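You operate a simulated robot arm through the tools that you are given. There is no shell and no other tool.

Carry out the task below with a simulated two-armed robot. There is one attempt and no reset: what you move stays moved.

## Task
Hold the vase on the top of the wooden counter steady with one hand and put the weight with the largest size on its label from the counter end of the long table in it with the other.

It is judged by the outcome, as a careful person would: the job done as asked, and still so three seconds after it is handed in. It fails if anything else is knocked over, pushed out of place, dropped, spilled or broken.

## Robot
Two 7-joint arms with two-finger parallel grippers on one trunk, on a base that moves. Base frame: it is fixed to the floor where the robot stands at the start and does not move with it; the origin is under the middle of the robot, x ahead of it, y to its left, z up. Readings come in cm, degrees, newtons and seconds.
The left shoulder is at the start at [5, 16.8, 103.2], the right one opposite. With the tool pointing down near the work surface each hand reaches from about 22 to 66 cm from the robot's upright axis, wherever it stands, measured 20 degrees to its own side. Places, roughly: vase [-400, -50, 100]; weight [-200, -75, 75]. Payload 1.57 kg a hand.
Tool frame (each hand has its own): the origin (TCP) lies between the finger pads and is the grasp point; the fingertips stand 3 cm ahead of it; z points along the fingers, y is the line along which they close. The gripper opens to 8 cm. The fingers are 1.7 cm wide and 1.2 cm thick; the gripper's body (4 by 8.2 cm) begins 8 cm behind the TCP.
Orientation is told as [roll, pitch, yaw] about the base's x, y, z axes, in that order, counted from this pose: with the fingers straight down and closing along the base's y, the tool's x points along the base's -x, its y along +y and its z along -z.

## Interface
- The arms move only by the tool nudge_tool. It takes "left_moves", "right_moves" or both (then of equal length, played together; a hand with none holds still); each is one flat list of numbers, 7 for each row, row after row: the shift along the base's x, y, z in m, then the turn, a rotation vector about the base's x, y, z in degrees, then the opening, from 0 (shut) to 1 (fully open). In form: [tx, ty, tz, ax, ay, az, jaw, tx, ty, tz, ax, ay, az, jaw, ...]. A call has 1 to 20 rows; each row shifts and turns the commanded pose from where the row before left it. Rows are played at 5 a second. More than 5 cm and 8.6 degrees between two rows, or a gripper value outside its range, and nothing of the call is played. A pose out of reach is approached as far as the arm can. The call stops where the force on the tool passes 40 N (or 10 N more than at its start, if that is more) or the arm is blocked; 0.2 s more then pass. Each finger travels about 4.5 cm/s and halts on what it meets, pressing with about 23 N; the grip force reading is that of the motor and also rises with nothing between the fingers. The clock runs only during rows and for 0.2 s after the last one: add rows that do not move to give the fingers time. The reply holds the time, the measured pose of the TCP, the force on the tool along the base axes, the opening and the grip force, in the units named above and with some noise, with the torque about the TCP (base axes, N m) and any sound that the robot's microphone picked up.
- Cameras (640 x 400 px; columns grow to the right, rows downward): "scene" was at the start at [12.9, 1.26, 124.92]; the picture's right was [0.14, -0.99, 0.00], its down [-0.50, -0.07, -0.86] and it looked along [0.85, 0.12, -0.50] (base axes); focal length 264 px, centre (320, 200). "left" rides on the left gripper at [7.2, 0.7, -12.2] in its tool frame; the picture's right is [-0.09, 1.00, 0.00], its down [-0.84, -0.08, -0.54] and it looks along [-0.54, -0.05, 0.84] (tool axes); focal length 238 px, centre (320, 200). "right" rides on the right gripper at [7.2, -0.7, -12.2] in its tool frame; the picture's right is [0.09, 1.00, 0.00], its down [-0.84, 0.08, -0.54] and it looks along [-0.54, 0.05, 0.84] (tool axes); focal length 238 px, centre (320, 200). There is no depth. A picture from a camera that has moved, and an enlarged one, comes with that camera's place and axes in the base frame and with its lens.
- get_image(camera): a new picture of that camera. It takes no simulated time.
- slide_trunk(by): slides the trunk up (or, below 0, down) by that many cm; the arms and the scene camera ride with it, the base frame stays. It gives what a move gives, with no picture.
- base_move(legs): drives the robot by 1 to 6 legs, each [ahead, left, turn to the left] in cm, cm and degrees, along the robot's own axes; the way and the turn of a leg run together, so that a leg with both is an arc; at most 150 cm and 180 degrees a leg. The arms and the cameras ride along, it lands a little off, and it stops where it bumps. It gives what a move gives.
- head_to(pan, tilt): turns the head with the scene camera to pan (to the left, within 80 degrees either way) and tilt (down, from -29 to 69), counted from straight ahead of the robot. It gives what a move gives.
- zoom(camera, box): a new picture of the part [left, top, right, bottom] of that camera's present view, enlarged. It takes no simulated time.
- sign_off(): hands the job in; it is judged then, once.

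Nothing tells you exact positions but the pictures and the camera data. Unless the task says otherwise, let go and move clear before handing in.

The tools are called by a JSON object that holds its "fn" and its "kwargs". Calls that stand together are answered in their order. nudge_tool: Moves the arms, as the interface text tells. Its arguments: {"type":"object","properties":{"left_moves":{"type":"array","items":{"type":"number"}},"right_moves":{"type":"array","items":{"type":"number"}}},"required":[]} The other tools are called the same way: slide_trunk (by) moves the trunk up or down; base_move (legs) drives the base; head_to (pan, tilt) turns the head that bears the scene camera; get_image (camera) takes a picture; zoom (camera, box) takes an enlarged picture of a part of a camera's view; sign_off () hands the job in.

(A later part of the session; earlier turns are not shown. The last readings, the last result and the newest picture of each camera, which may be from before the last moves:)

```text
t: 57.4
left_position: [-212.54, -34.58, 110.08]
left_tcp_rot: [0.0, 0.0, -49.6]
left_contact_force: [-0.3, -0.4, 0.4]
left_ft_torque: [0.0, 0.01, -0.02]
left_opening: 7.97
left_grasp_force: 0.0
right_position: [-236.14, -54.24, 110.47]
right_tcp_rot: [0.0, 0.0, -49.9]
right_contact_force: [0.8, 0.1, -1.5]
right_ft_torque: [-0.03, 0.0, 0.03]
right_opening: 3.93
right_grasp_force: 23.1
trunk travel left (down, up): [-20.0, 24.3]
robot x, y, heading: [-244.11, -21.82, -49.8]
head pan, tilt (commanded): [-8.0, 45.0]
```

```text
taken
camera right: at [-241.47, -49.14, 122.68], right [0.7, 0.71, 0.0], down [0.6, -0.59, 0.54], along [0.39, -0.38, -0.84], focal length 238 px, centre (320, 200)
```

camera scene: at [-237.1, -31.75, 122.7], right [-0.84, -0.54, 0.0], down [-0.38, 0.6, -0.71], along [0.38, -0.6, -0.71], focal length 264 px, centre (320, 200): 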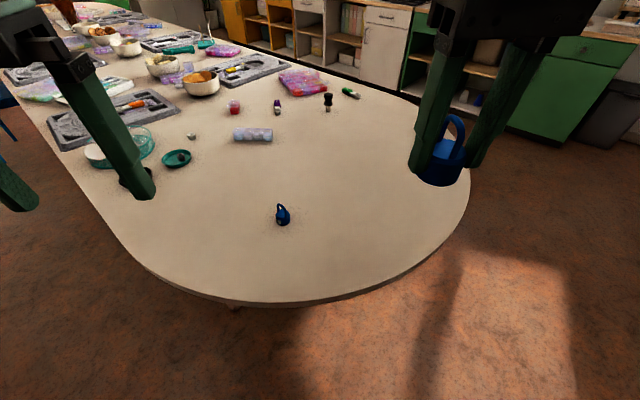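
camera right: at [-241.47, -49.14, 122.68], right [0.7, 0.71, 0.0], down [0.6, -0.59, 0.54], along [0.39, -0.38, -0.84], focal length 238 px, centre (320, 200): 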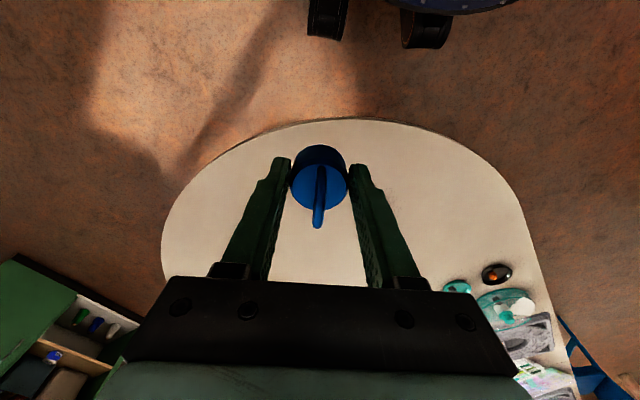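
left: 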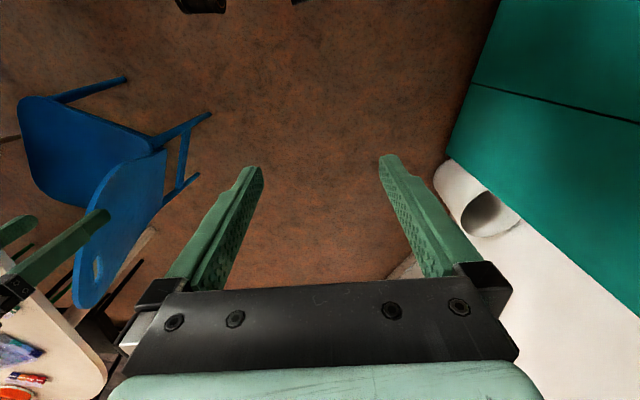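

The weight is carried securely. I back away from the table and turn to face the wooden counter, then look.

{"fn": "base_move", "kwargs": {"legs": [[-32, 0, 0], [0, 0, -130.3]]}}

{"fn": "head_to", "kwargs": {"pan": 0, "tilt": 25}}

{"fn": "get_image", "kwargs": {"camera": "scene"}}

```text
t: 64.9
left_position: [-294.79, -13.12, 110.05]
left_tcp_rot: [0.0, 0.0, 179.4]
left_contact_force: [0.7, 0.2, 0.1]
left_ft_torque: [-0.02, 0.01, -0.01]
left_opening: 8.02
left_grasp_force: 0.0
right_position: [-294.29, 17.71, 110.51]
right_tcp_rot: [0.0, 0.0, 179.1]
right_contact_force: [0.7, 0.1, -1.9]
right_ft_torque: [-0.02, -0.07, 0.01]
right_opening: 3.91
right_grasp_force: 23.2
trunk travel left (down, up): [-20.0, 24.3]
robot x, y, heading: [-264.43, 2.19, 179.5]
head pan, tilt (commanded): [-8.0, 45.0]
```

```text
t: 65.8
left_position: [-294.84, -13.14, 110.01]
left_tcp_rot: [-0.1, 0.0, 179.3]
left_contact_force: [-0.1, 1.4, -0.1]
left_ft_torque: [0.0, 0.01, -0.02]
left_opening: 8.0
left_grasp_force: 0.0
right_position: [-294.21, 17.71, 110.44]
right_tcp_rot: [0.0, 0.0, 179.0]
right_contact_force: [0.6, 0.5, -3.9]
right_ft_torque: [0.0, -0.02, -0.02]
right_opening: 3.93
right_grasp_force: 22.5
trunk travel left (down, up): [-20.0, 24.3]
robot x, y, heading: [-264.49, 2.06, 179.3]
head pan, tilt (commanded): [0.0, 25.0]
```

```text
taken
camera scene: at [-277.84, 2.42, 125.76], right [0.01, 1.0, 0.0], down [0.42, 0.0, -0.91], along [-0.91, 0.01, -0.42], focal length 264 px, centre (320, 200)
```

scene: 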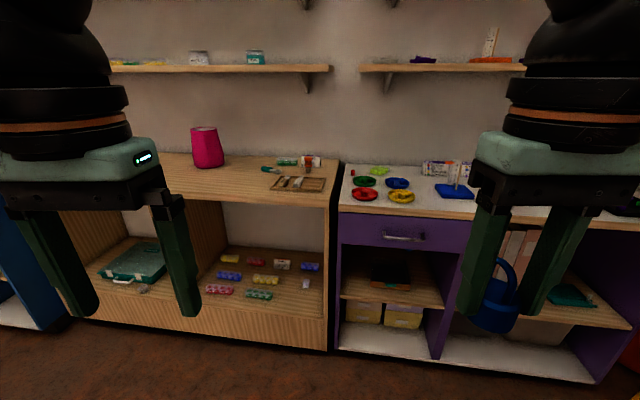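

I see the pink vase on the wooden counter, left of a tray of tools, standing well back from the counter's front edge. I zoom in on it and check how far my base sticks out in front.

{"fn": "zoom", "kwargs": {"camera": "scene", "box": [140, 100, 300, 200]}}

{"fn": "head_to", "kwargs": {"pan": 0, "tilt": 69}}

{"fn": "get_image", "kwargs": {"camera": "scene"}}

{"fn": "get_image", "kwargs": {"camera": "left"}}

```text
4.00 times, centred on (220, 150) of scene
camera zoom: at [-277.84, 2.42, 125.76], right [0.01, 1.0, 0.0], down [0.42, 0.0, -0.91], along [-0.91, 0.01, -0.42], focal length 1057 px, centre (720, 400)
```

zoom: 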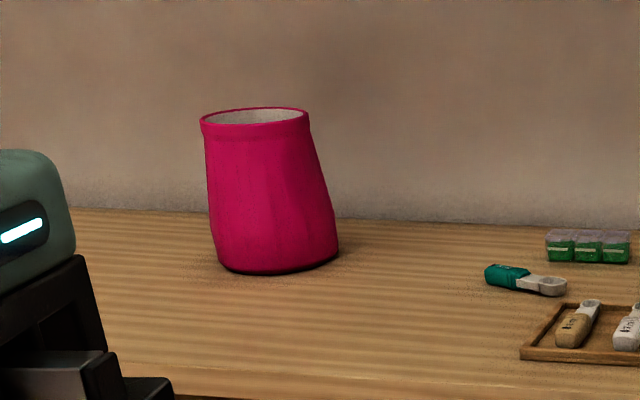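

```text
t: 66.9
left_position: [-294.83, -13.13, 110.16]
left_tcp_rot: [0.0, 0.0, 179.4]
left_contact_force: [-0.1, -0.1, 0.0]
left_ft_torque: [0.05, -0.02, 0.0]
left_opening: 8.02
left_grasp_force: 0.1
right_position: [-294.2, 17.67, 110.51]
right_tcp_rot: [0.0, 0.1, 179.0]
right_contact_force: [0.8, 0.4, -2.2]
right_ft_torque: [0.0, -0.03, 0.02]
right_opening: 3.93
right_grasp_force: 23.2
trunk travel left (down, up): [-20.0, 24.3]
robot x, y, heading: [-264.74, 2.49, 179.5]
head pan, tilt (commanded): [0.0, 68.8]
```

```text
taken
camera scene: at [-274.22, 2.38, 119.82], right [0.01, 1.0, 0.0], down [0.93, -0.01, -0.36], along [-0.36, 0.0, -0.93], focal length 264 px, centre (320, 200)
```

scene: 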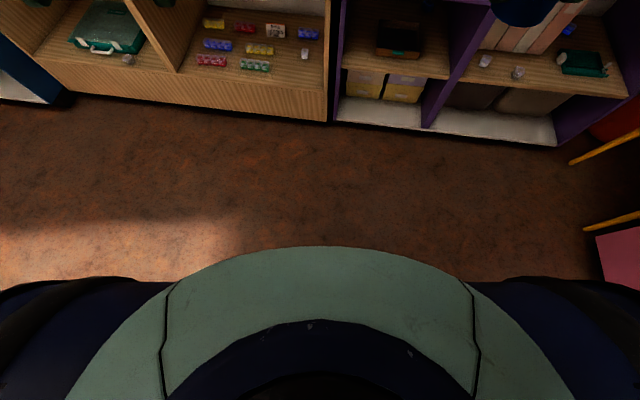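

```text
taken
camera left: at [-287.61, -13.86, 122.22], right [-0.1, -0.99, 0.0], down [-0.84, 0.09, 0.54], along [-0.54, 0.06, -0.84], focal length 238 px, centre (320, 200)
```

left: 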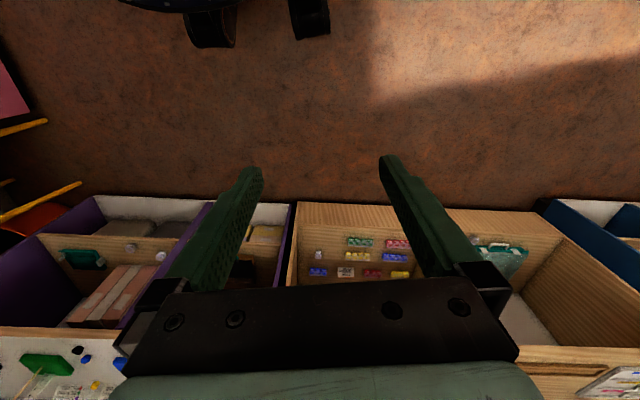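

The vase stands on a counter that seems rotated ~10° (its right end nearer to me), with the vase centre roughly (-397,-48) and the rim near z≈106. I raise the trunk for reach and a better view, then drive closer, staying off the counter.

{"fn": "slide_trunk", "kwargs": {"by": 20}}

{"fn": "base_move", "kwargs": {"legs": [[45, 60, 0]]}}

{"fn": "head_to", "kwargs": {"pan": 0, "tilt": 40}}

{"fn": "get_image", "kwargs": {"camera": "scene"}}

{"fn": "get_image", "kwargs": {"camera": "left"}}

```text
t: 69.0
left_position: [-294.82, -13.06, 130.06]
left_tcp_rot: [0.0, 0.1, 179.3]
left_contact_force: [0.6, -0.8, 0.5]
left_ft_torque: [0.01, 0.02, -0.01]
left_opening: 8.0
left_grasp_force: 0.0
right_position: [-294.23, 17.62, 130.49]
right_tcp_rot: [-0.1, 0.0, 179.0]
right_contact_force: [-0.2, 0.3, -1.6]
right_ft_torque: [-0.01, -0.03, 0.0]
right_opening: 3.95
right_grasp_force: 23.3
trunk travel left (down, up): [-40.0, 4.3]
robot x, y, heading: [-264.59, 2.47, 179.2]
head pan, tilt (commanded): [0.0, 68.8]
```

```text
t: 74.7
left_position: [-339.81, -72.02, 130.02]
left_tcp_rot: [-0.1, 0.1, 180.0]
left_contact_force: [0.2, -0.3, -0.5]
left_ft_torque: [-0.01, -0.02, 0.0]
left_opening: 8.02
left_grasp_force: 0.1
right_position: [-339.63, -41.17, 130.57]
right_tcp_rot: [0.0, 0.1, 179.6]
right_contact_force: [0.0, -0.4, -2.1]
right_ft_torque: [0.0, -0.02, -0.02]
right_opening: 3.94
right_grasp_force: 22.8
trunk travel left (down, up): [-40.0, 4.3]
robot x, y, heading: [-309.69, -56.37, 179.9]
head pan, tilt (commanded): [0.0, 68.8]
```

```text
t: 75.6
left_position: [-340.0, -72.05, 130.05]
left_tcp_rot: [0.0, 0.0, 180.0]
left_contact_force: [1.0, -0.2, 0.5]
left_ft_torque: [0.01, -0.01, 0.01]
left_opening: 8.01
left_grasp_force: 0.0
right_position: [-339.55, -41.17, 130.53]
right_tcp_rot: [0.0, 0.0, 179.6]
right_contact_force: [-0.3, 0.2, -2.3]
right_ft_torque: [-0.02, 0.0, 0.05]
right_opening: 3.91
right_grasp_force: 23.0
trunk travel left (down, up): [-40.0, 4.3]
robot x, y, heading: [-309.81, -56.25, 179.8]
head pan, tilt (commanded): [0.0, 40.0]
```

```text
taken
camera scene: at [-322.33, -56.3, 143.42], right [0.0, 1.0, 0.0], down [0.64, 0.0, -0.77], along [-0.77, 0.0, -0.64], focal length 264 px, centre (320, 200)
```

scene: 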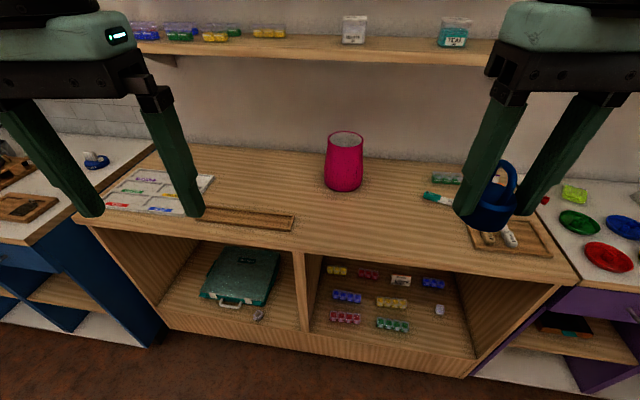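

```text
taken
camera left: at [-332.67, -72.66, 142.22], right [-0.09, -1.0, 0.0], down [-0.84, 0.08, 0.54], along [-0.54, 0.05, -0.84], focal length 238 px, centre (320, 200)
```

left: 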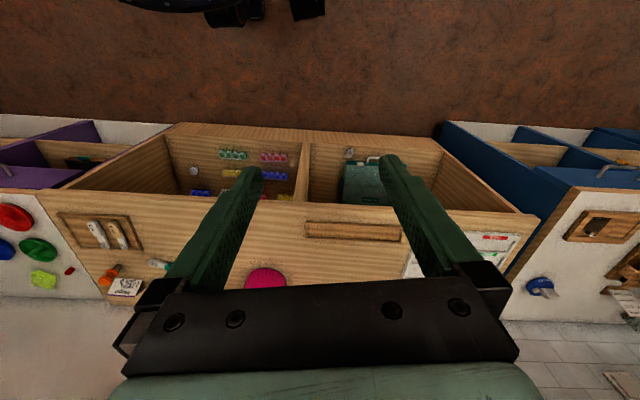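

{"fn": "zoom", "kwargs": {"camera": "scene", "box": [296, 120, 392, 200]}}

{"fn": "zoom", "kwargs": {"camera": "scene", "box": [180, 10, 500, 300]}}

```text
5.00 times, centred on (344, 160) of scene
camera zoom: at [-322.33, -56.3, 143.42], right [0.0, 1.0, 0.0], down [0.64, 0.0, -0.77], along [-0.77, 0.0, -0.64], focal length 1321 px, centre (200, 400)
```

zoom: 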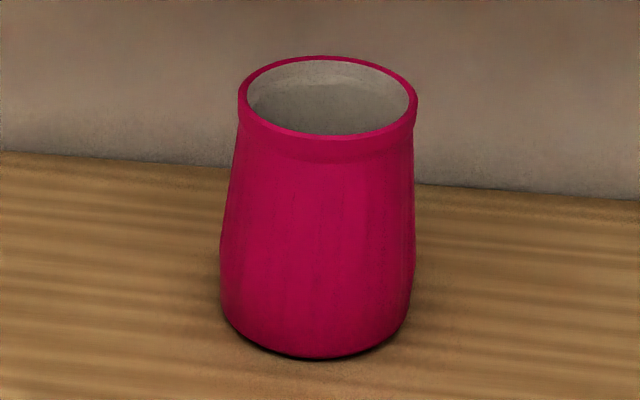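

```text
1.38 times, centred on (340, 155) of scene
camera zoom: at [-322.33, -56.3, 143.42], right [0.0, 1.0, 0.0], down [0.64, 0.0, -0.77], along [-0.77, 0.0, -0.64], focal length 364 px, centre (292, 262)
```

zoom: 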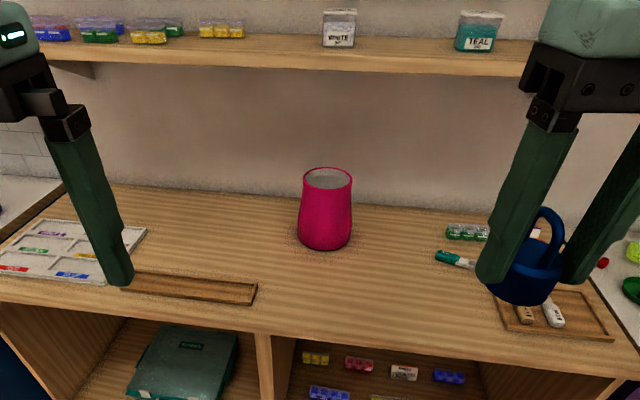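

The vase is upright: rim centre about (-398.8,-48.2), outer diameter ~11.4 cm, rim z≈105, counter z≈89. A wall shelf overhangs at z≈127 with its front edge near x≈-400, so both hands must come in tilted forward. I drive closer and re-measure.

{"fn": "base_move", "kwargs": {"legs": [[25, 0, 0]]}}

{"fn": "get_image", "kwargs": {"camera": "scene"}}

{"fn": "zoom", "kwargs": {"camera": "scene", "box": [280, 60, 440, 180]}}

```text
t: 77.4
left_position: [-364.75, -71.91, 130.12]
left_tcp_rot: [0.1, 0.0, 180.0]
left_contact_force: [-1.0, -0.1, 0.3]
left_ft_torque: [-0.01, -0.04, 0.01]
left_opening: 7.99
left_grasp_force: 0.0
right_position: [-364.44, -41.16, 130.47]
right_tcp_rot: [0.0, 0.0, 179.6]
right_contact_force: [-0.6, 1.4, -2.8]
right_ft_torque: [0.02, -0.03, 0.0]
right_opening: 3.91
right_grasp_force: 22.9
trunk travel left (down, up): [-40.0, 4.3]
robot x, y, heading: [-334.45, -56.25, 180.2]
head pan, tilt (commanded): [0.0, 40.0]
```

```text
taken
camera scene: at [-347.2, -56.28, 143.42], right [0.0, 1.0, 0.0], down [0.64, 0.0, -0.77], along [-0.77, 0.0, -0.64], focal length 264 px, centre (320, 200)
```

scene: 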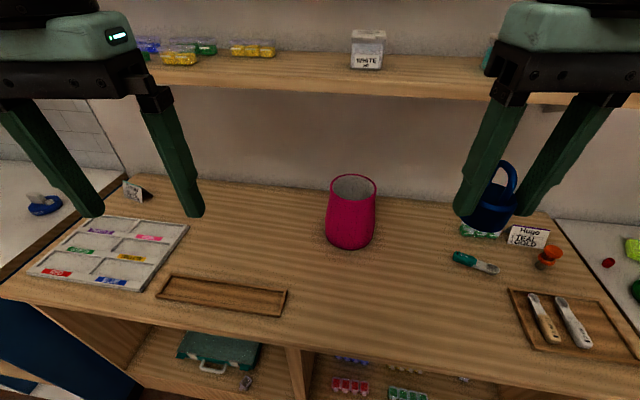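

```text
3.33 times, centred on (360, 120) of scene
camera zoom: at [-347.2, -56.28, 143.42], right [0.0, 1.0, 0.0], down [0.64, 0.0, -0.77], along [-0.77, 0.0, -0.64], focal length 880 px, centre (187, 467)
```

zoom: 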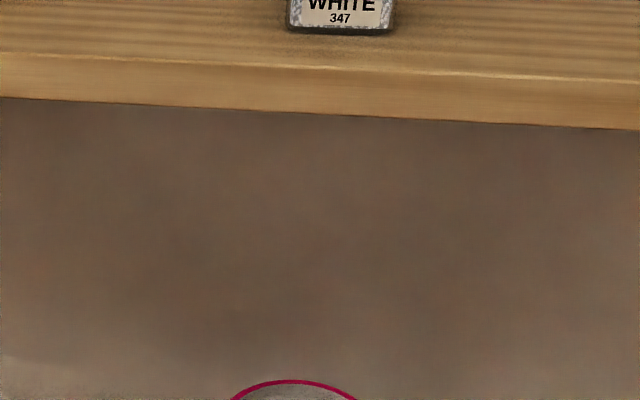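

The shelf's front edge (x≈-392, z≈129) overhangs the vase, so I'll reach under it with tilted hands. Now a closer look at the vase for exact rim location.

{"fn": "zoom", "kwargs": {"camera": "scene", "box": [304, 160, 400, 260]}}

{"fn": "head_to", "kwargs": {"pan": 8, "tilt": 48}}

{"fn": "get_image", "kwargs": {"camera": "scene"}}

```text
4.00 times, centred on (352, 210) of scene
camera zoom: at [-347.2, -56.28, 143.42], right [0.0, 1.0, 0.0], down [0.64, 0.0, -0.77], along [-0.77, 0.0, -0.64], focal length 1057 px, centre (192, 160)
```

zoom: 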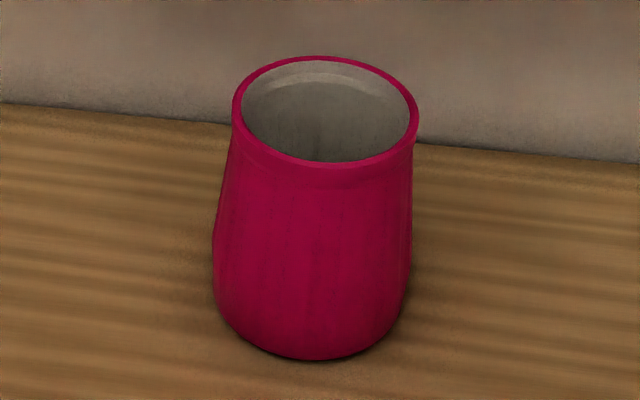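

```text
t: 78.1
left_position: [-364.73, -72.0, 130.09]
left_tcp_rot: [0.1, 0.1, 180.0]
left_contact_force: [-0.1, 0.6, 0.5]
left_ft_torque: [0.0, 0.02, -0.01]
left_opening: 8.05
left_grasp_force: 0.0
right_position: [-364.27, -41.21, 130.42]
right_tcp_rot: [0.0, -0.1, 179.7]
right_contact_force: [0.0, -0.6, -2.8]
right_ft_torque: [0.02, -0.05, 0.03]
right_opening: 3.9
right_grasp_force: 22.9
trunk travel left (down, up): [-40.0, 4.3]
robot x, y, heading: [-334.46, -56.05, 180.1]
head pan, tilt (commanded): [8.0, 48.0]
```

```text
taken
camera scene: at [-346.41, -57.38, 142.29], right [-0.14, 0.99, 0.0], down [0.74, 0.1, -0.67], along [-0.66, -0.09, -0.74], focal length 264 px, centre (320, 200)
```

scene: 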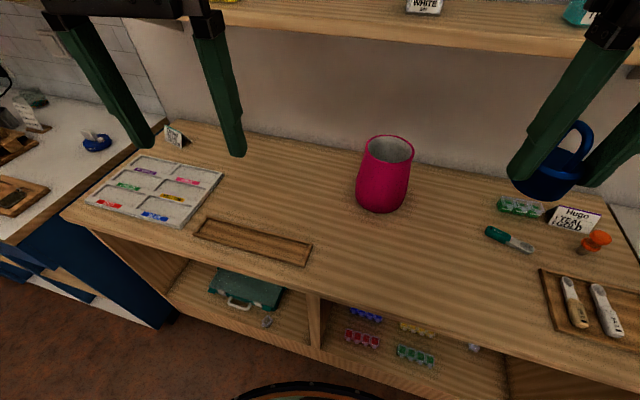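

Rim refined: centre (-398.1,-48.25), z≈104.8, outer R≈5.5, inner R≈4.95. The left hand will pinch the far-left rim wall, coming in tilted ~52° under the shelf and yawed 35°; first I bring it to a stand-off pose.

{"fn": "nudge_tool", "kwargs": {"left_moves": [-0.0212, 0.01, -0.0127, 0, 0, -7, 0.5, -0.0212, 0.01, -0.0127, 0, 0, -7, 0.5, -0.0212, 0.01, -0.0127, 0, 0, -7, 0.5, -0.0212, 0.01, -0.0127, 0, 0, -7, 0.5, -0.0212, 0.01, -0.0127, 0, 0, -7, 0.5, -0.0212, 0.01, -0.0127, 4.26, 6.08, 0, 0.5, -0.0212, 0.01, -0.0127, 4.26, 6.08, 0, 0.5, -0.0212, 0.01, -0.0127, 4.26, 6.08, 0, 0.5, -0.0212, 0.01, -0.0127, 4.26, 6.08, 0, 0.5, -0.0212, 0.01, -0.0127, 4.26, 6.08, 0, 0.5, -0.0212, 0.01, -0.0127, 4.26, 6.08, 0, 0.5, -0.0212, 0.01, -0.0127, 4.26, 6.08, 0, 0.5, 0, 0, 0, 0, 0, 0, 0.5]}}

{"fn": "head_to", "kwargs": {"pan": 0, "tilt": 40}}

{"fn": "get_image", "kwargs": {"camera": "scene"}}

{"fn": "get_image", "kwargs": {"camera": "left"}}

```text
t: 80.9
left_position: [-390.12, -59.84, 114.82]
left_tcp_rot: [0.0, -52.1, 144.9]
left_contact_force: [0.8, 1.0, -0.9]
left_ft_torque: [-0.02, 0.05, -0.04]
left_opening: 4.02
left_grasp_force: 0.0
right_position: [-364.28, -41.17, 130.47]
right_tcp_rot: [0.0, 0.0, 179.5]
right_contact_force: [0.2, 0.6, -3.3]
right_ft_torque: [0.01, 0.02, 0.0]
right_opening: 3.94
right_grasp_force: 22.9
trunk travel left (down, up): [-40.0, 4.3]
robot x, y, heading: [-334.37, -56.49, 180.1]
head pan, tilt (commanded): [8.0, 48.0]
```

```text
t: 81.6
left_position: [-390.17, -59.9, 114.96]
left_tcp_rot: [0.0, -52.0, 145.0]
left_contact_force: [0.4, -1.0, -0.4]
left_ft_torque: [0.0, -0.01, -0.03]
left_opening: 3.97
left_grasp_force: 0.1
right_position: [-364.37, -41.25, 130.4]
right_tcp_rot: [0.0, 0.0, 179.6]
right_contact_force: [-0.8, -0.6, -2.3]
right_ft_torque: [0.01, -0.02, 0.0]
right_opening: 3.93
right_grasp_force: 23.7
trunk travel left (down, up): [-40.0, 4.3]
robot x, y, heading: [-334.42, -56.21, 180.2]
head pan, tilt (commanded): [0.0, 40.0]
```

```text
taken
camera scene: at [-347.13, -56.29, 143.43], right [0.0, 1.0, 0.0], down [0.64, 0.0, -0.77], along [-0.77, 0.0, -0.64], focal length 264 px, centre (320, 200)
```

scene: 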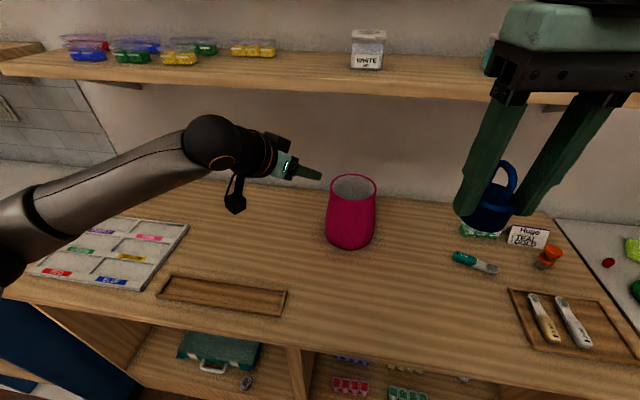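

```text
taken
camera left: at [-379.02, -68.48, 116.79], right [-0.62, -0.78, 0.07], down [-0.03, 0.11, 0.99], along [-0.79, 0.61, -0.09], focal length 238 px, centre (320, 200)
```

left: 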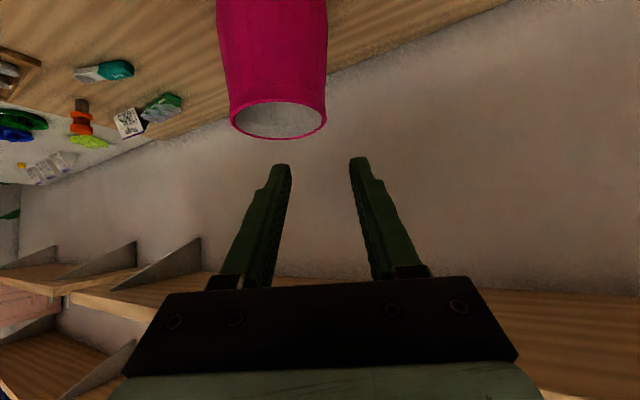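

The left hand is at its stand-off under the shelf and the vase's far-left wall shows right between the fingers in the hand camera. I zoom to measure the alignment before moving in.

{"fn": "zoom", "kwargs": {"camera": "left", "box": [210, 60, 370, 190]}}

{"fn": "zoom", "kwargs": {"camera": "scene", "box": [220, 120, 400, 260]}}

```text
3.08 times, centred on (290, 125) of left
camera zoom: at [-379.02, -68.48, 116.79], right [-0.62, -0.78, 0.07], down [-0.03, 0.11, 0.99], along [-0.79, 0.61, -0.09], focal length 733 px, centre (412, 431)
```

zoom: 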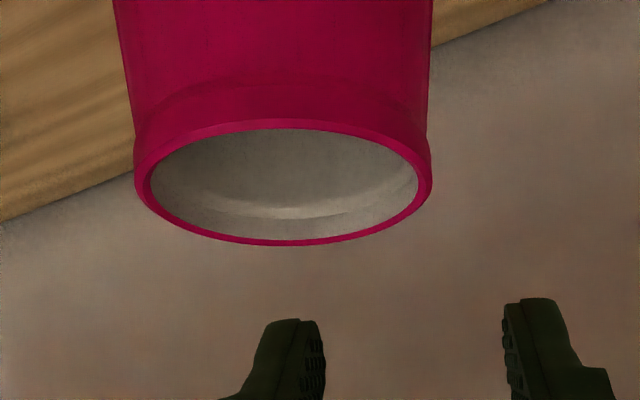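

```text
2.86 times, centred on (310, 190) of scene
camera zoom: at [-347.13, -56.29, 143.43], right [0.0, 1.0, 0.0], down [0.64, 0.0, -0.77], along [-0.77, 0.0, -0.64], focal length 755 px, centre (349, 229)
```

zoom: 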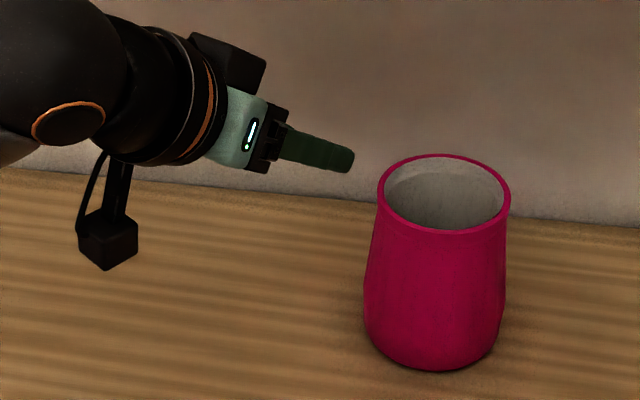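

The wall sits slightly outward of the finger midline (about 0.4 cm), so I correct that and advance half-way along the finger axis, then recheck.

{"fn": "nudge_tool", "kwargs": {"left_moves": [-0.0135, 0.0082, -0.0133, 0, 0, 0, 0.5, -0.0135, 0.0082, -0.0133, 0, 0, 0, 0.5, -0.0135, 0.0082, -0.0133, 0, 0, 0, 0.5, -0.0135, 0.0082, -0.0133, 0, 0, 0, 0.5, 0, 0, 0, 0, 0, 0, 0.5]}}

{"fn": "zoom", "kwargs": {"camera": "left", "box": [200, 40, 420, 200]}}

{"fn": "zoom", "kwargs": {"camera": "scene", "box": [270, 130, 400, 230]}}

```text
t: 82.8
left_position: [-395.6, -56.55, 109.54]
left_tcp_rot: [0.0, -52.0, 144.9]
left_contact_force: [0.1, 0.0, -0.6]
left_ft_torque: [0.0, -0.03, -0.03]
left_opening: 3.99
left_grasp_force: 0.0
right_position: [-364.38, -41.22, 130.48]
right_tcp_rot: [0.0, 0.0, 179.6]
right_contact_force: [-0.8, -1.1, -2.7]
right_ft_torque: [0.02, -0.04, -0.02]
right_opening: 3.9
right_grasp_force: 22.8
trunk travel left (down, up): [-40.0, 4.3]
robot x, y, heading: [-334.44, -56.11, 180.0]
head pan, tilt (commanded): [0.0, 40.0]
```

```text
2.50 times, centred on (310, 120) of left
camera zoom: at [-384.46, -65.2, 111.37], right [-0.62, -0.78, 0.07], down [-0.03, 0.11, 0.99], along [-0.79, 0.61, -0.09], focal length 596 px, centre (345, 400)
```

zoom: 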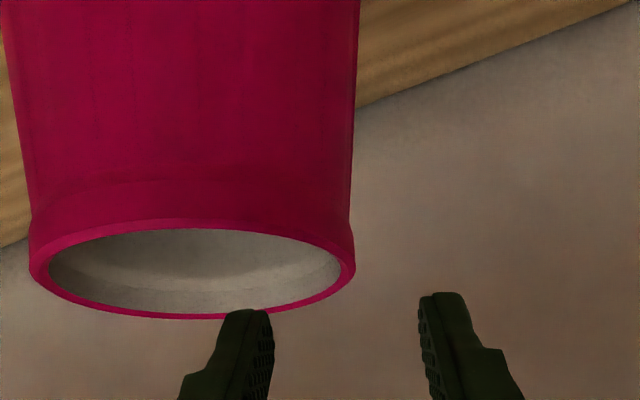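

```text
4.00 times, centred on (335, 180) of scene
camera zoom: at [-347.11, -56.3, 143.43], right [0.0, 1.0, 0.0], down [0.64, 0.0, -0.77], along [-0.77, 0.0, -0.64], focal length 1057 px, centre (260, 280)
```

zoom: 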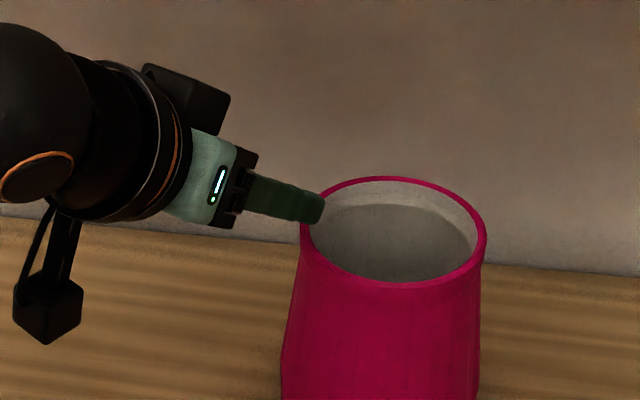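

The wall is now centred between the fingers (outer face +0.37, inner pad contact about -0.4). I advance the rest of the way so the fingers straddle the rim.

{"fn": "nudge_tool", "kwargs": {"left_moves": [-0.0121, 0.0084, -0.0109, 0, 0, 0, 0.5, -0.0121, 0.0084, -0.0109, 0, 0, 0, 0.5, -0.0121, 0.0084, -0.0109, 0, 0, 0, 0.5, -0.012, 0.0084, -0.0108, 0, 0, 0, 0.5, 0, 0, 0, 0, 0, 0, 0.5]}}

{"fn": "zoom", "kwargs": {"camera": "left", "box": [200, 60, 440, 220]}}

{"fn": "zoom", "kwargs": {"camera": "scene", "box": [270, 130, 400, 230]}}

```text
t: 84.0
left_position: [-400.23, -53.3, 105.02]
left_tcp_rot: [0.0, -51.9, 144.9]
left_contact_force: [0.3, -0.5, -0.4]
left_ft_torque: [0.0, -0.04, 0.04]
left_opening: 3.98
left_grasp_force: 0.2
right_position: [-364.33, -41.4, 130.58]
right_tcp_rot: [0.1, 0.0, 179.6]
right_contact_force: [0.2, -0.4, -1.6]
right_ft_torque: [0.0, 0.02, 0.0]
right_opening: 3.9
right_grasp_force: 23.3
trunk travel left (down, up): [-40.0, 4.3]
robot x, y, heading: [-334.67, -56.11, 179.9]
head pan, tilt (commanded): [0.0, 40.0]
```

```text
2.50 times, centred on (320, 140) of left
camera zoom: at [-389.16, -61.97, 106.99], right [-0.62, -0.78, 0.07], down [-0.03, 0.11, 0.99], along [-0.79, 0.61, -0.09], focal length 596 px, centre (320, 350)
```

zoom: 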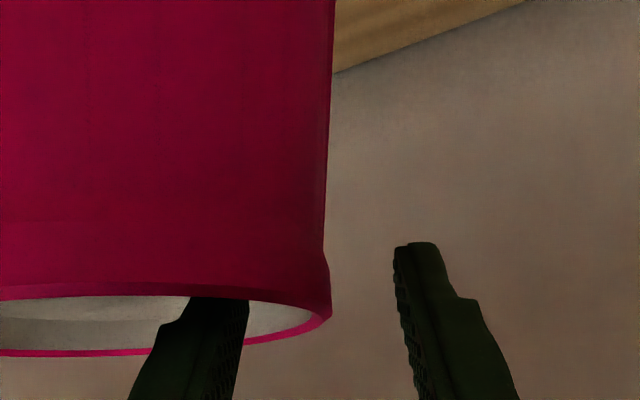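

```text
4.00 times, centred on (335, 180) of scene
camera zoom: at [-347.11, -56.3, 143.43], right [0.0, 1.0, 0.0], down [0.64, 0.0, -0.77], along [-0.77, 0.0, -0.64], focal length 1057 px, centre (260, 280)
```

zoom: 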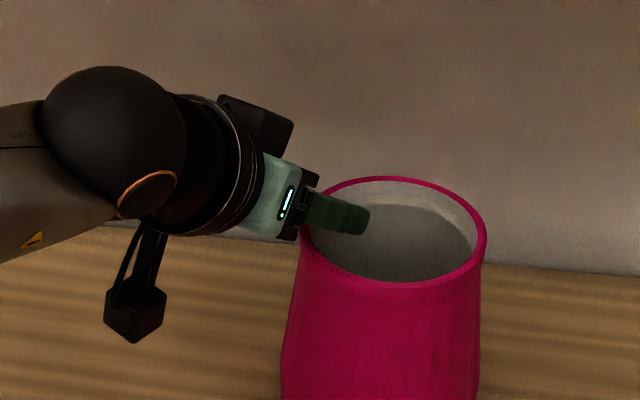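

The inner finger is inside the vase and the outer one outside, with the wall nearly midway. I close partway first and check centring.

{"fn": "nudge_tool", "kwargs": {"left_moves": [0.0006, 0.0008, 0, 0, 0, 0, 0.35, 0, 0, 0, 0, 0, 0, 0.2, 0, 0, 0, 0, 0, 0, 0.2, 0, 0, 0, 0, 0, 0, 0.2]}}

{"fn": "zoom", "kwargs": {"camera": "left", "box": [200, 60, 440, 220]}}

{"fn": "zoom", "kwargs": {"camera": "scene", "box": [270, 130, 400, 230]}}

```text
t: 85.0
left_position: [-400.28, -53.13, 105.05]
left_tcp_rot: [0.0, -51.9, 145.0]
left_contact_force: [1.4, 0.0, 0.5]
left_ft_torque: [-0.02, 0.0, 0.0]
left_opening: 1.57
left_grasp_force: 0.1
right_position: [-364.39, -41.2, 130.4]
right_tcp_rot: [0.1, 0.1, 179.6]
right_contact_force: [0.3, -0.3, -2.2]
right_ft_torque: [0.0, -0.02, 0.01]
right_opening: 3.91
right_grasp_force: 22.7
trunk travel left (down, up): [-40.0, 4.3]
robot x, y, heading: [-334.65, -56.16, 180.2]
head pan, tilt (commanded): [0.0, 40.0]
```

```text
2.50 times, centred on (320, 140) of left
camera zoom: at [-389.11, -61.85, 107.02], right [-0.62, -0.78, 0.07], down [-0.03, 0.11, 0.99], along [-0.79, 0.61, -0.09], focal length 596 px, centre (320, 350)
```

zoom: 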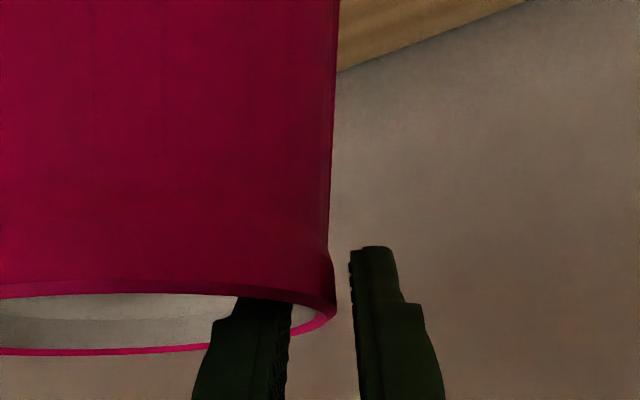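

```text
4.00 times, centred on (335, 180) of scene
camera zoom: at [-347.13, -56.28, 143.43], right [0.0, 1.0, 0.0], down [0.64, 0.0, -0.77], along [-0.77, 0.0, -0.64], focal length 1057 px, centre (260, 280)
```

zoom: 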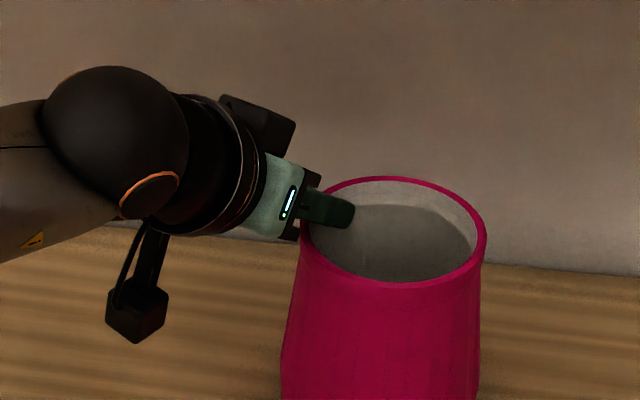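

Gaps on both sides are nearly equal. I close fully to pinch the rim.

{"fn": "nudge_tool", "kwargs": {"left_moves": [0, 0, 0, 0, 0, 0, 0.14, 0, 0, 0, 0, 0, 0, 0.1, 0, 0, 0, 0, 0, 0, 0.05, 0, 0, 0, 0, 0, 0, 0, 0, 0, 0, 0, 0, 0, 0, 0, 0, 0, 0, 0, 0, 0]}}

{"fn": "zoom", "kwargs": {"camera": "left", "box": [200, 60, 440, 220]}}

{"fn": "zoom", "kwargs": {"camera": "scene", "box": [270, 130, 400, 260]}}

```text
t: 86.4
left_position: [-400.07, -53.26, 105.16]
left_tcp_rot: [0.1, -52.0, 144.9]
left_contact_force: [0.7, 0.6, 0.7]
left_ft_torque: [-0.2, 0.21, 0.02]
left_opening: 0.75
left_grasp_force: 22.7
right_position: [-364.39, -41.22, 130.45]
right_tcp_rot: [0.0, 0.0, 179.6]
right_contact_force: [0.2, 0.3, -3.2]
right_ft_torque: [0.01, -0.02, -0.04]
right_opening: 3.91
right_grasp_force: 22.6
trunk travel left (down, up): [-40.0, 4.3]
robot x, y, heading: [-334.65, -56.0, 179.7]
head pan, tilt (commanded): [0.0, 40.0]
```

```text
2.50 times, centred on (320, 140) of left
camera zoom: at [-389.11, -61.88, 107.04], right [-0.62, -0.78, 0.07], down [-0.03, 0.11, 0.99], along [-0.79, 0.61, -0.09], focal length 596 px, centre (320, 350)
```

zoom: 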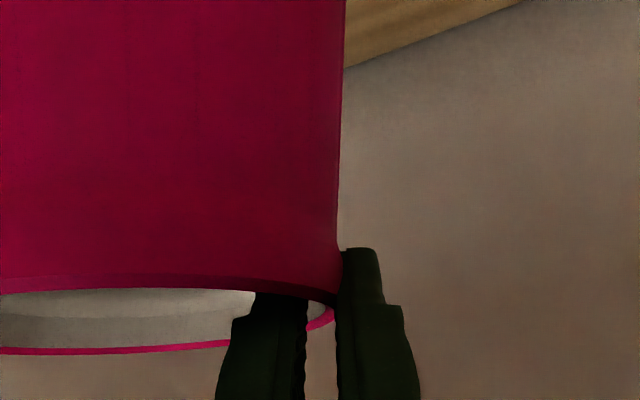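

```text
3.08 times, centred on (335, 195) of scene
camera zoom: at [-347.1, -56.27, 143.43], right [0.0, 1.0, 0.0], down [0.64, 0.0, -0.77], along [-0.77, 0.0, -0.64], focal length 813 px, centre (274, 215)
```

zoom: 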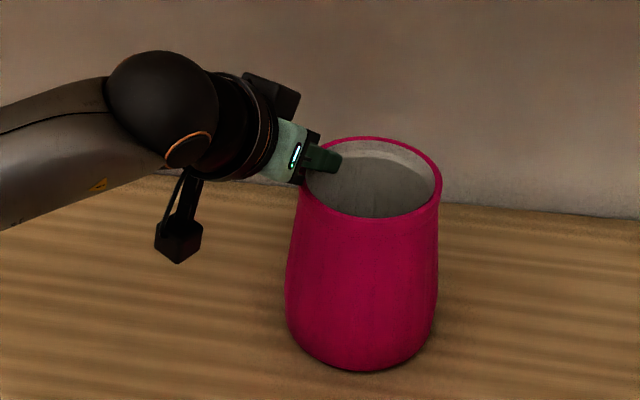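

The left hand holds the rim firmly (0.75 cm, 22.7 N) and the vase stayed in place. Now I bring the weight in with the right hand, tilting it 45° forward to a stand-off in front of and above the vase mouth.

{"fn": "nudge_tool", "kwargs": {"right_moves": [-0.0338, -0.0081, -0.0187, 0, 0, 0, 0, -0.0338, -0.0081, -0.0187, 0, 7.5, 0, 0, -0.0338, -0.0081, -0.0187, 0, 7.5, 0, 0, -0.0338, -0.0081, -0.0187, 0, 7.5, 0, 0, -0.0338, -0.0081, -0.0187, 0, 7.5, 0, 0, -0.0338, -0.0081, -0.0187, 0, 7.5, 0, 0, -0.0338, -0.0081, -0.0187, 0, 7.5, 0, 0, -0.0338, -0.0081, -0.0187, 0, 0, 0, 0, 0, 0, 0, 0, 0, 0, 0]}}

{"fn": "get_image", "kwargs": {"camera": "scene"}}

{"fn": "get_image", "kwargs": {"camera": "right"}}

```text
t: 88.4
left_position: [-400.28, -53.34, 105.22]
left_tcp_rot: [0.1, -52.0, 144.9]
left_contact_force: [1.1, -1.2, 2.2]
left_ft_torque: [-0.41, 0.16, 0.02]
left_opening: 0.75
left_grasp_force: 22.8
right_position: [-391.34, -47.85, 115.41]
right_tcp_rot: [0.4, -45.1, 179.5]
right_contact_force: [-0.6, 0.4, -3.3]
right_ft_torque: [-0.02, -0.03, -0.02]
right_opening: 3.92
right_grasp_force: 23.3
trunk travel left (down, up): [-40.0, 4.3]
robot x, y, heading: [-334.62, -56.23, 179.9]
head pan, tilt (commanded): [0.0, 40.0]
```

```text
taken
camera scene: at [-347.08, -56.28, 143.43], right [0.0, 1.0, 0.0], down [0.64, 0.0, -0.77], along [-0.77, 0.0, -0.64], focal length 264 px, centre (320, 200)
```

scene: 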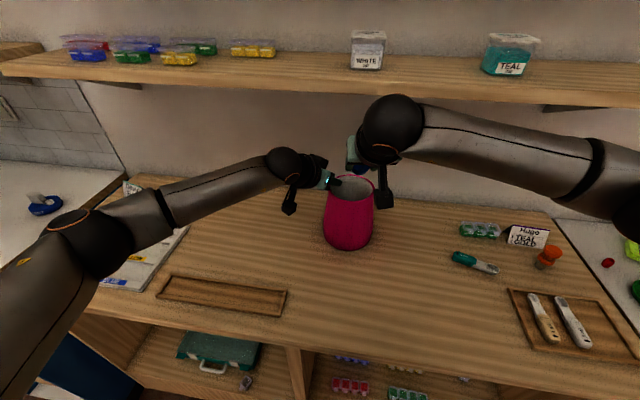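

```text
taken
camera right: at [-377.66, -47.16, 119.01], right [0.06, -1.0, -0.06], down [-0.21, -0.07, 0.98], along [-0.98, -0.05, -0.21], focal length 238 px, centre (320, 200)
```

right: 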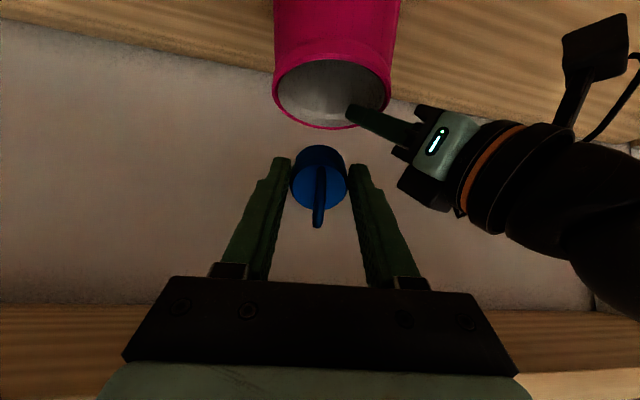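

The right camera shows the weight aligned with the vase mouth, with the left finger just at the side. I move in over the opening (weight still above the rim) and check again.

{"fn": "nudge_tool", "kwargs": {"right_moves": [-0.0144, 0, -0.014, 0, 0, 0, 0, -0.0144, 0, -0.014, 0, 0, 0, 0, -0.0144, 0, -0.014, 0, 0, 0, 0, -0.0144, 0, -0.014, 0, 0, 0, 0, 0, 0, 0, 0, 0, 0, 0]}}

{"fn": "get_image", "kwargs": {"camera": "right"}}

{"fn": "zoom", "kwargs": {"camera": "scene", "box": [250, 80, 450, 260]}}

{"fn": "get_image", "kwargs": {"camera": "left"}}

```text
t: 89.6
left_position: [-400.2, -53.2, 105.15]
left_tcp_rot: [0.1, -52.0, 145.0]
left_contact_force: [1.7, -2.1, 2.5]
left_ft_torque: [-0.28, 0.21, 0.02]
left_opening: 0.76
left_grasp_force: 23.0
right_position: [-397.13, -47.67, 109.95]
right_tcp_rot: [0.4, -45.0, 179.5]
right_contact_force: [-0.1, 0.2, -2.4]
right_ft_torque: [0.0, -0.06, 0.0]
right_opening: 3.93
right_grasp_force: 23.2
trunk travel left (down, up): [-40.0, 4.3]
robot x, y, heading: [-334.78, -55.97, 180.4]
head pan, tilt (commanded): [0.0, 40.0]
```

```text
taken
camera right: at [-383.57, -47.08, 113.43], right [0.06, -1.0, -0.06], down [-0.21, -0.07, 0.98], along [-0.98, -0.05, -0.21], focal length 238 px, centre (320, 200)
```

right: 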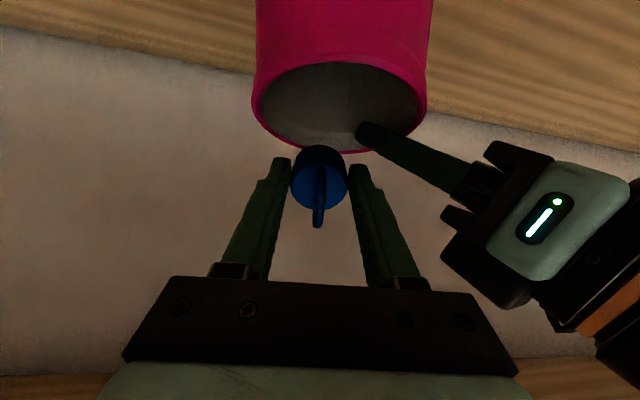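

```text
2.22 times, centred on (350, 170) of scene
camera zoom: at [-347.09, -56.29, 143.43], right [0.0, 1.0, 0.0], down [0.64, 0.0, -0.77], along [-0.77, 0.0, -0.64], focal length 587 px, centre (253, 267)
```

zoom: 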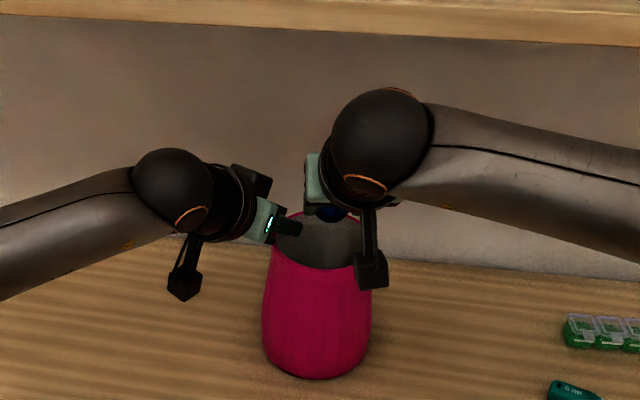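

```text
taken
camera left: at [-389.09, -61.86, 107.04], right [-0.62, -0.78, 0.07], down [-0.03, 0.11, 0.99], along [-0.79, 0.61, -0.09], focal length 238 px, centre (320, 200)
```

left: 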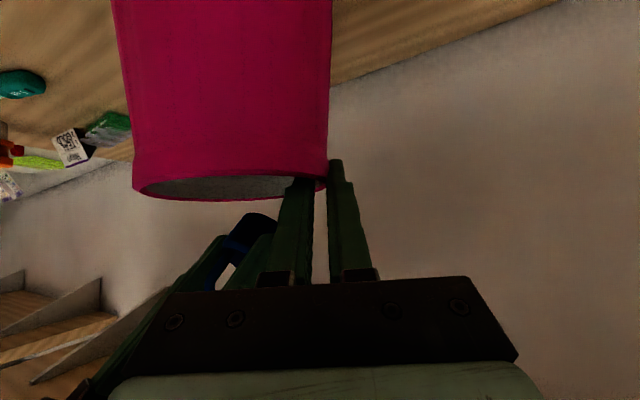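

The weight hovers just over the mouth, clear of the rim and of the left finger. I lower it straight in slowly, with a small lateral correction.

{"fn": "nudge_tool", "kwargs": {"right_moves": [0, -0.001, -0.01, 0, 0, 0, 0, 0, -0.001, -0.01, 0, 0, 0, 0, 0, 0, -0.01, 0, 0, 0, 0, 0, 0, 0, 0, 0, 0, 0]}}

{"fn": "get_image", "kwargs": {"camera": "right"}}

{"fn": "get_image", "kwargs": {"camera": "left"}}

```text
t: 90.6
left_position: [-400.31, -53.26, 105.32]
left_tcp_rot: [0.0, -51.9, 145.0]
left_contact_force: [1.9, 0.2, 1.2]
left_ft_torque: [-0.17, 0.25, 0.06]
left_opening: 0.74
left_grasp_force: 22.8
right_position: [-397.03, -47.83, 106.79]
right_tcp_rot: [0.4, -44.9, 179.6]
right_contact_force: [0.8, -0.3, -2.4]
right_ft_torque: [0.02, -0.08, 0.04]
right_opening: 3.9
right_grasp_force: 23.2
trunk travel left (down, up): [-40.0, 4.3]
robot x, y, heading: [-334.83, -56.13, 180.1]
head pan, tilt (commanded): [0.0, 40.0]
```

```text
taken
camera right: at [-383.45, -47.3, 110.31], right [0.06, -1.0, -0.06], down [-0.21, -0.07, 0.98], along [-0.98, -0.05, -0.21], focal length 238 px, centre (320, 200)
```

right: 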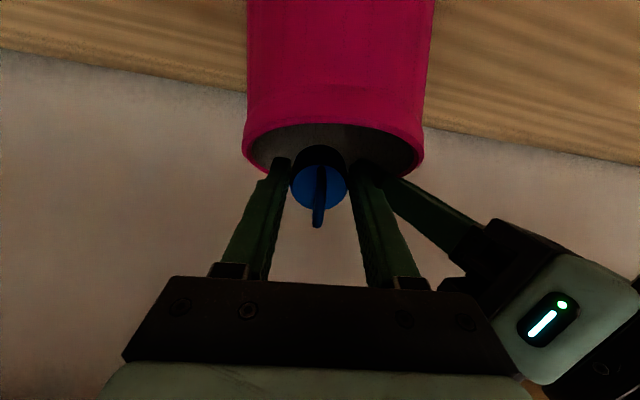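

```text
taken
camera left: at [-389.09, -61.86, 107.04], right [-0.62, -0.78, 0.07], down [-0.03, 0.11, 0.99], along [-0.79, 0.61, -0.09], focal length 238 px, centre (320, 200)
```

left: 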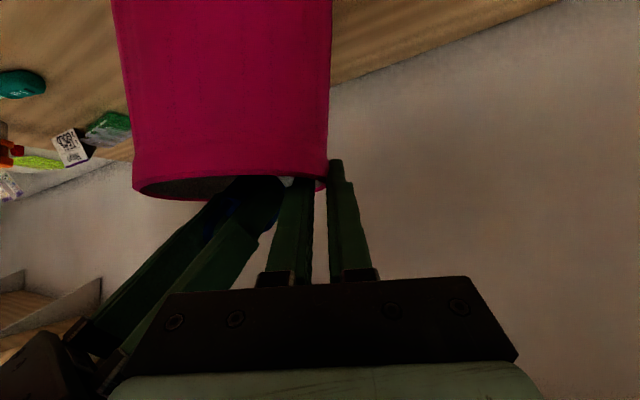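

{"fn": "zoom", "kwargs": {"camera": "right", "box": [220, 100, 460, 250]}}

{"fn": "zoom", "kwargs": {"camera": "left", "box": [120, 140, 360, 290]}}

```text
2.67 times, centred on (340, 175) of right
camera zoom: at [-383.45, -47.3, 110.31], right [0.06, -1.0, -0.06], down [-0.21, -0.07, 0.98], along [-0.98, -0.05, -0.21], focal length 636 px, centre (267, 267)
```

zoom: 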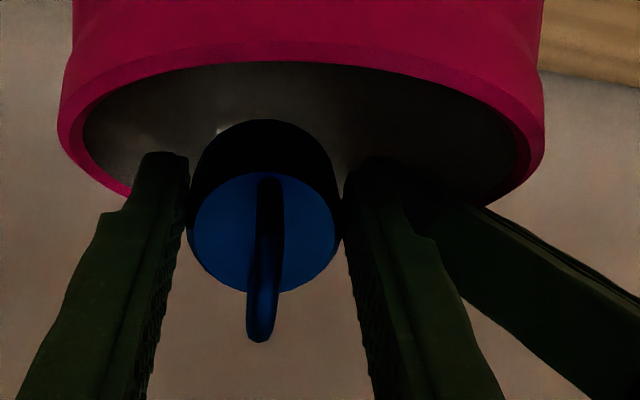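

```text
2.67 times, centred on (240, 215) of left
camera zoom: at [-389.09, -61.86, 107.04], right [-0.62, -0.78, 0.07], down [-0.03, 0.11, 0.99], along [-0.79, 0.61, -0.09], focal length 636 px, centre (533, 160)
```

zoom: 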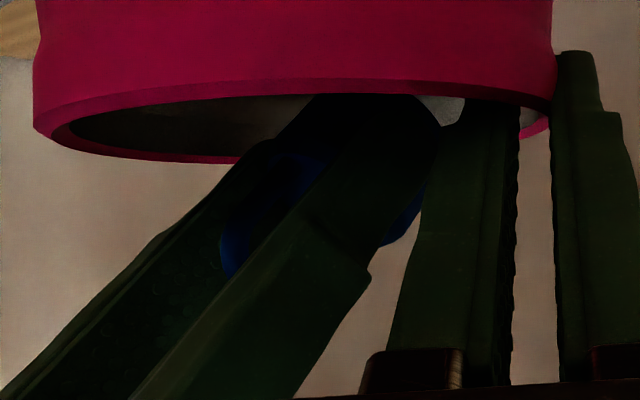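

Both cameras show the weight inside the mouth with ~0.6 cm clearance to the left finger. I continue down and start straightening the tilt.

{"fn": "nudge_tool", "kwargs": {"right_moves": [0, 0, -0.01, 0, 0, 0, 0, 0, 0, -0.01, 0, 0, 0, 0, -0.001, 0, -0.01, 0, -4, 0, 0, -0.001, 0, -0.01, 0, -4, 0, 0, 0, 0, 0, 0, 0, 0, 0]}}

{"fn": "zoom", "kwargs": {"camera": "right", "box": [200, 80, 460, 250]}}

{"fn": "zoom", "kwargs": {"camera": "left", "box": [100, 130, 360, 290]}}

{"fn": "get_image", "kwargs": {"camera": "scene"}}

```text
t: 91.8
left_position: [-399.93, -53.08, 105.3]
left_tcp_rot: [-0.1, -52.2, 144.8]
left_contact_force: [2.4, 9.3, 0.3]
left_ft_torque: [-0.28, 0.21, 0.22]
left_opening: 0.75
left_grasp_force: 23.4
right_position: [-397.3, -48.36, 103.32]
right_tcp_rot: [0.5, -37.5, 179.7]
right_contact_force: [-7.7, -13.1, 19.3]
right_ft_torque: [0.89, -0.58, -0.04]
right_opening: 3.9
right_grasp_force: 23.2
trunk travel left (down, up): [-40.0, 4.3]
robot x, y, heading: [-334.68, -56.17, 180.0]
head pan, tilt (commanded): [0.0, 40.0]
```

```text
2.35 times, centred on (330, 165) of right
camera zoom: at [-384.25, -47.48, 108.65], right [0.07, -1.0, -0.05], down [-0.33, -0.07, 0.94], along [-0.94, -0.05, -0.34], focal length 561 px, centre (296, 282)
```

zoom: 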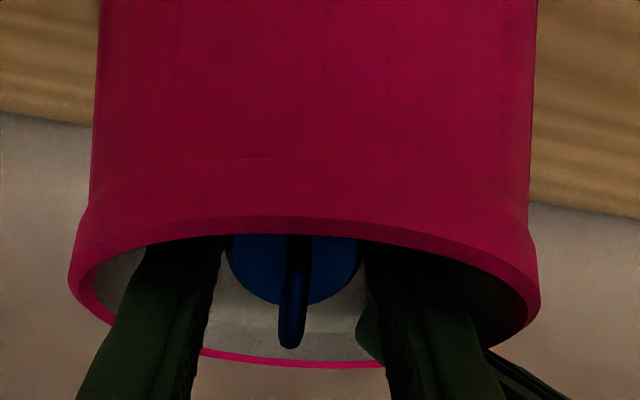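

```text
2.46 times, centred on (230, 210) of left
camera zoom: at [-388.93, -61.79, 107.12], right [-0.62, -0.78, 0.07], down [-0.03, 0.11, 0.99], along [-0.78, 0.62, -0.09], focal length 587 px, centre (542, 175)
```

zoom: 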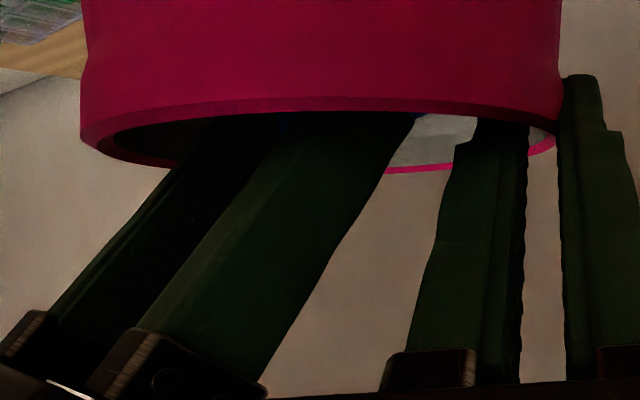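

```text
taken
camera scene: at [-346.97, -56.39, 143.47], right [0.0, 1.0, 0.0], down [0.64, 0.0, -0.77], along [-0.77, 0.0, -0.64], focal length 264 px, centre (320, 200)
```

scene: 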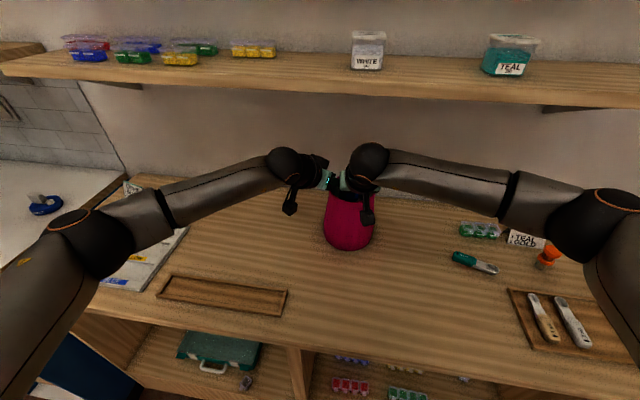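

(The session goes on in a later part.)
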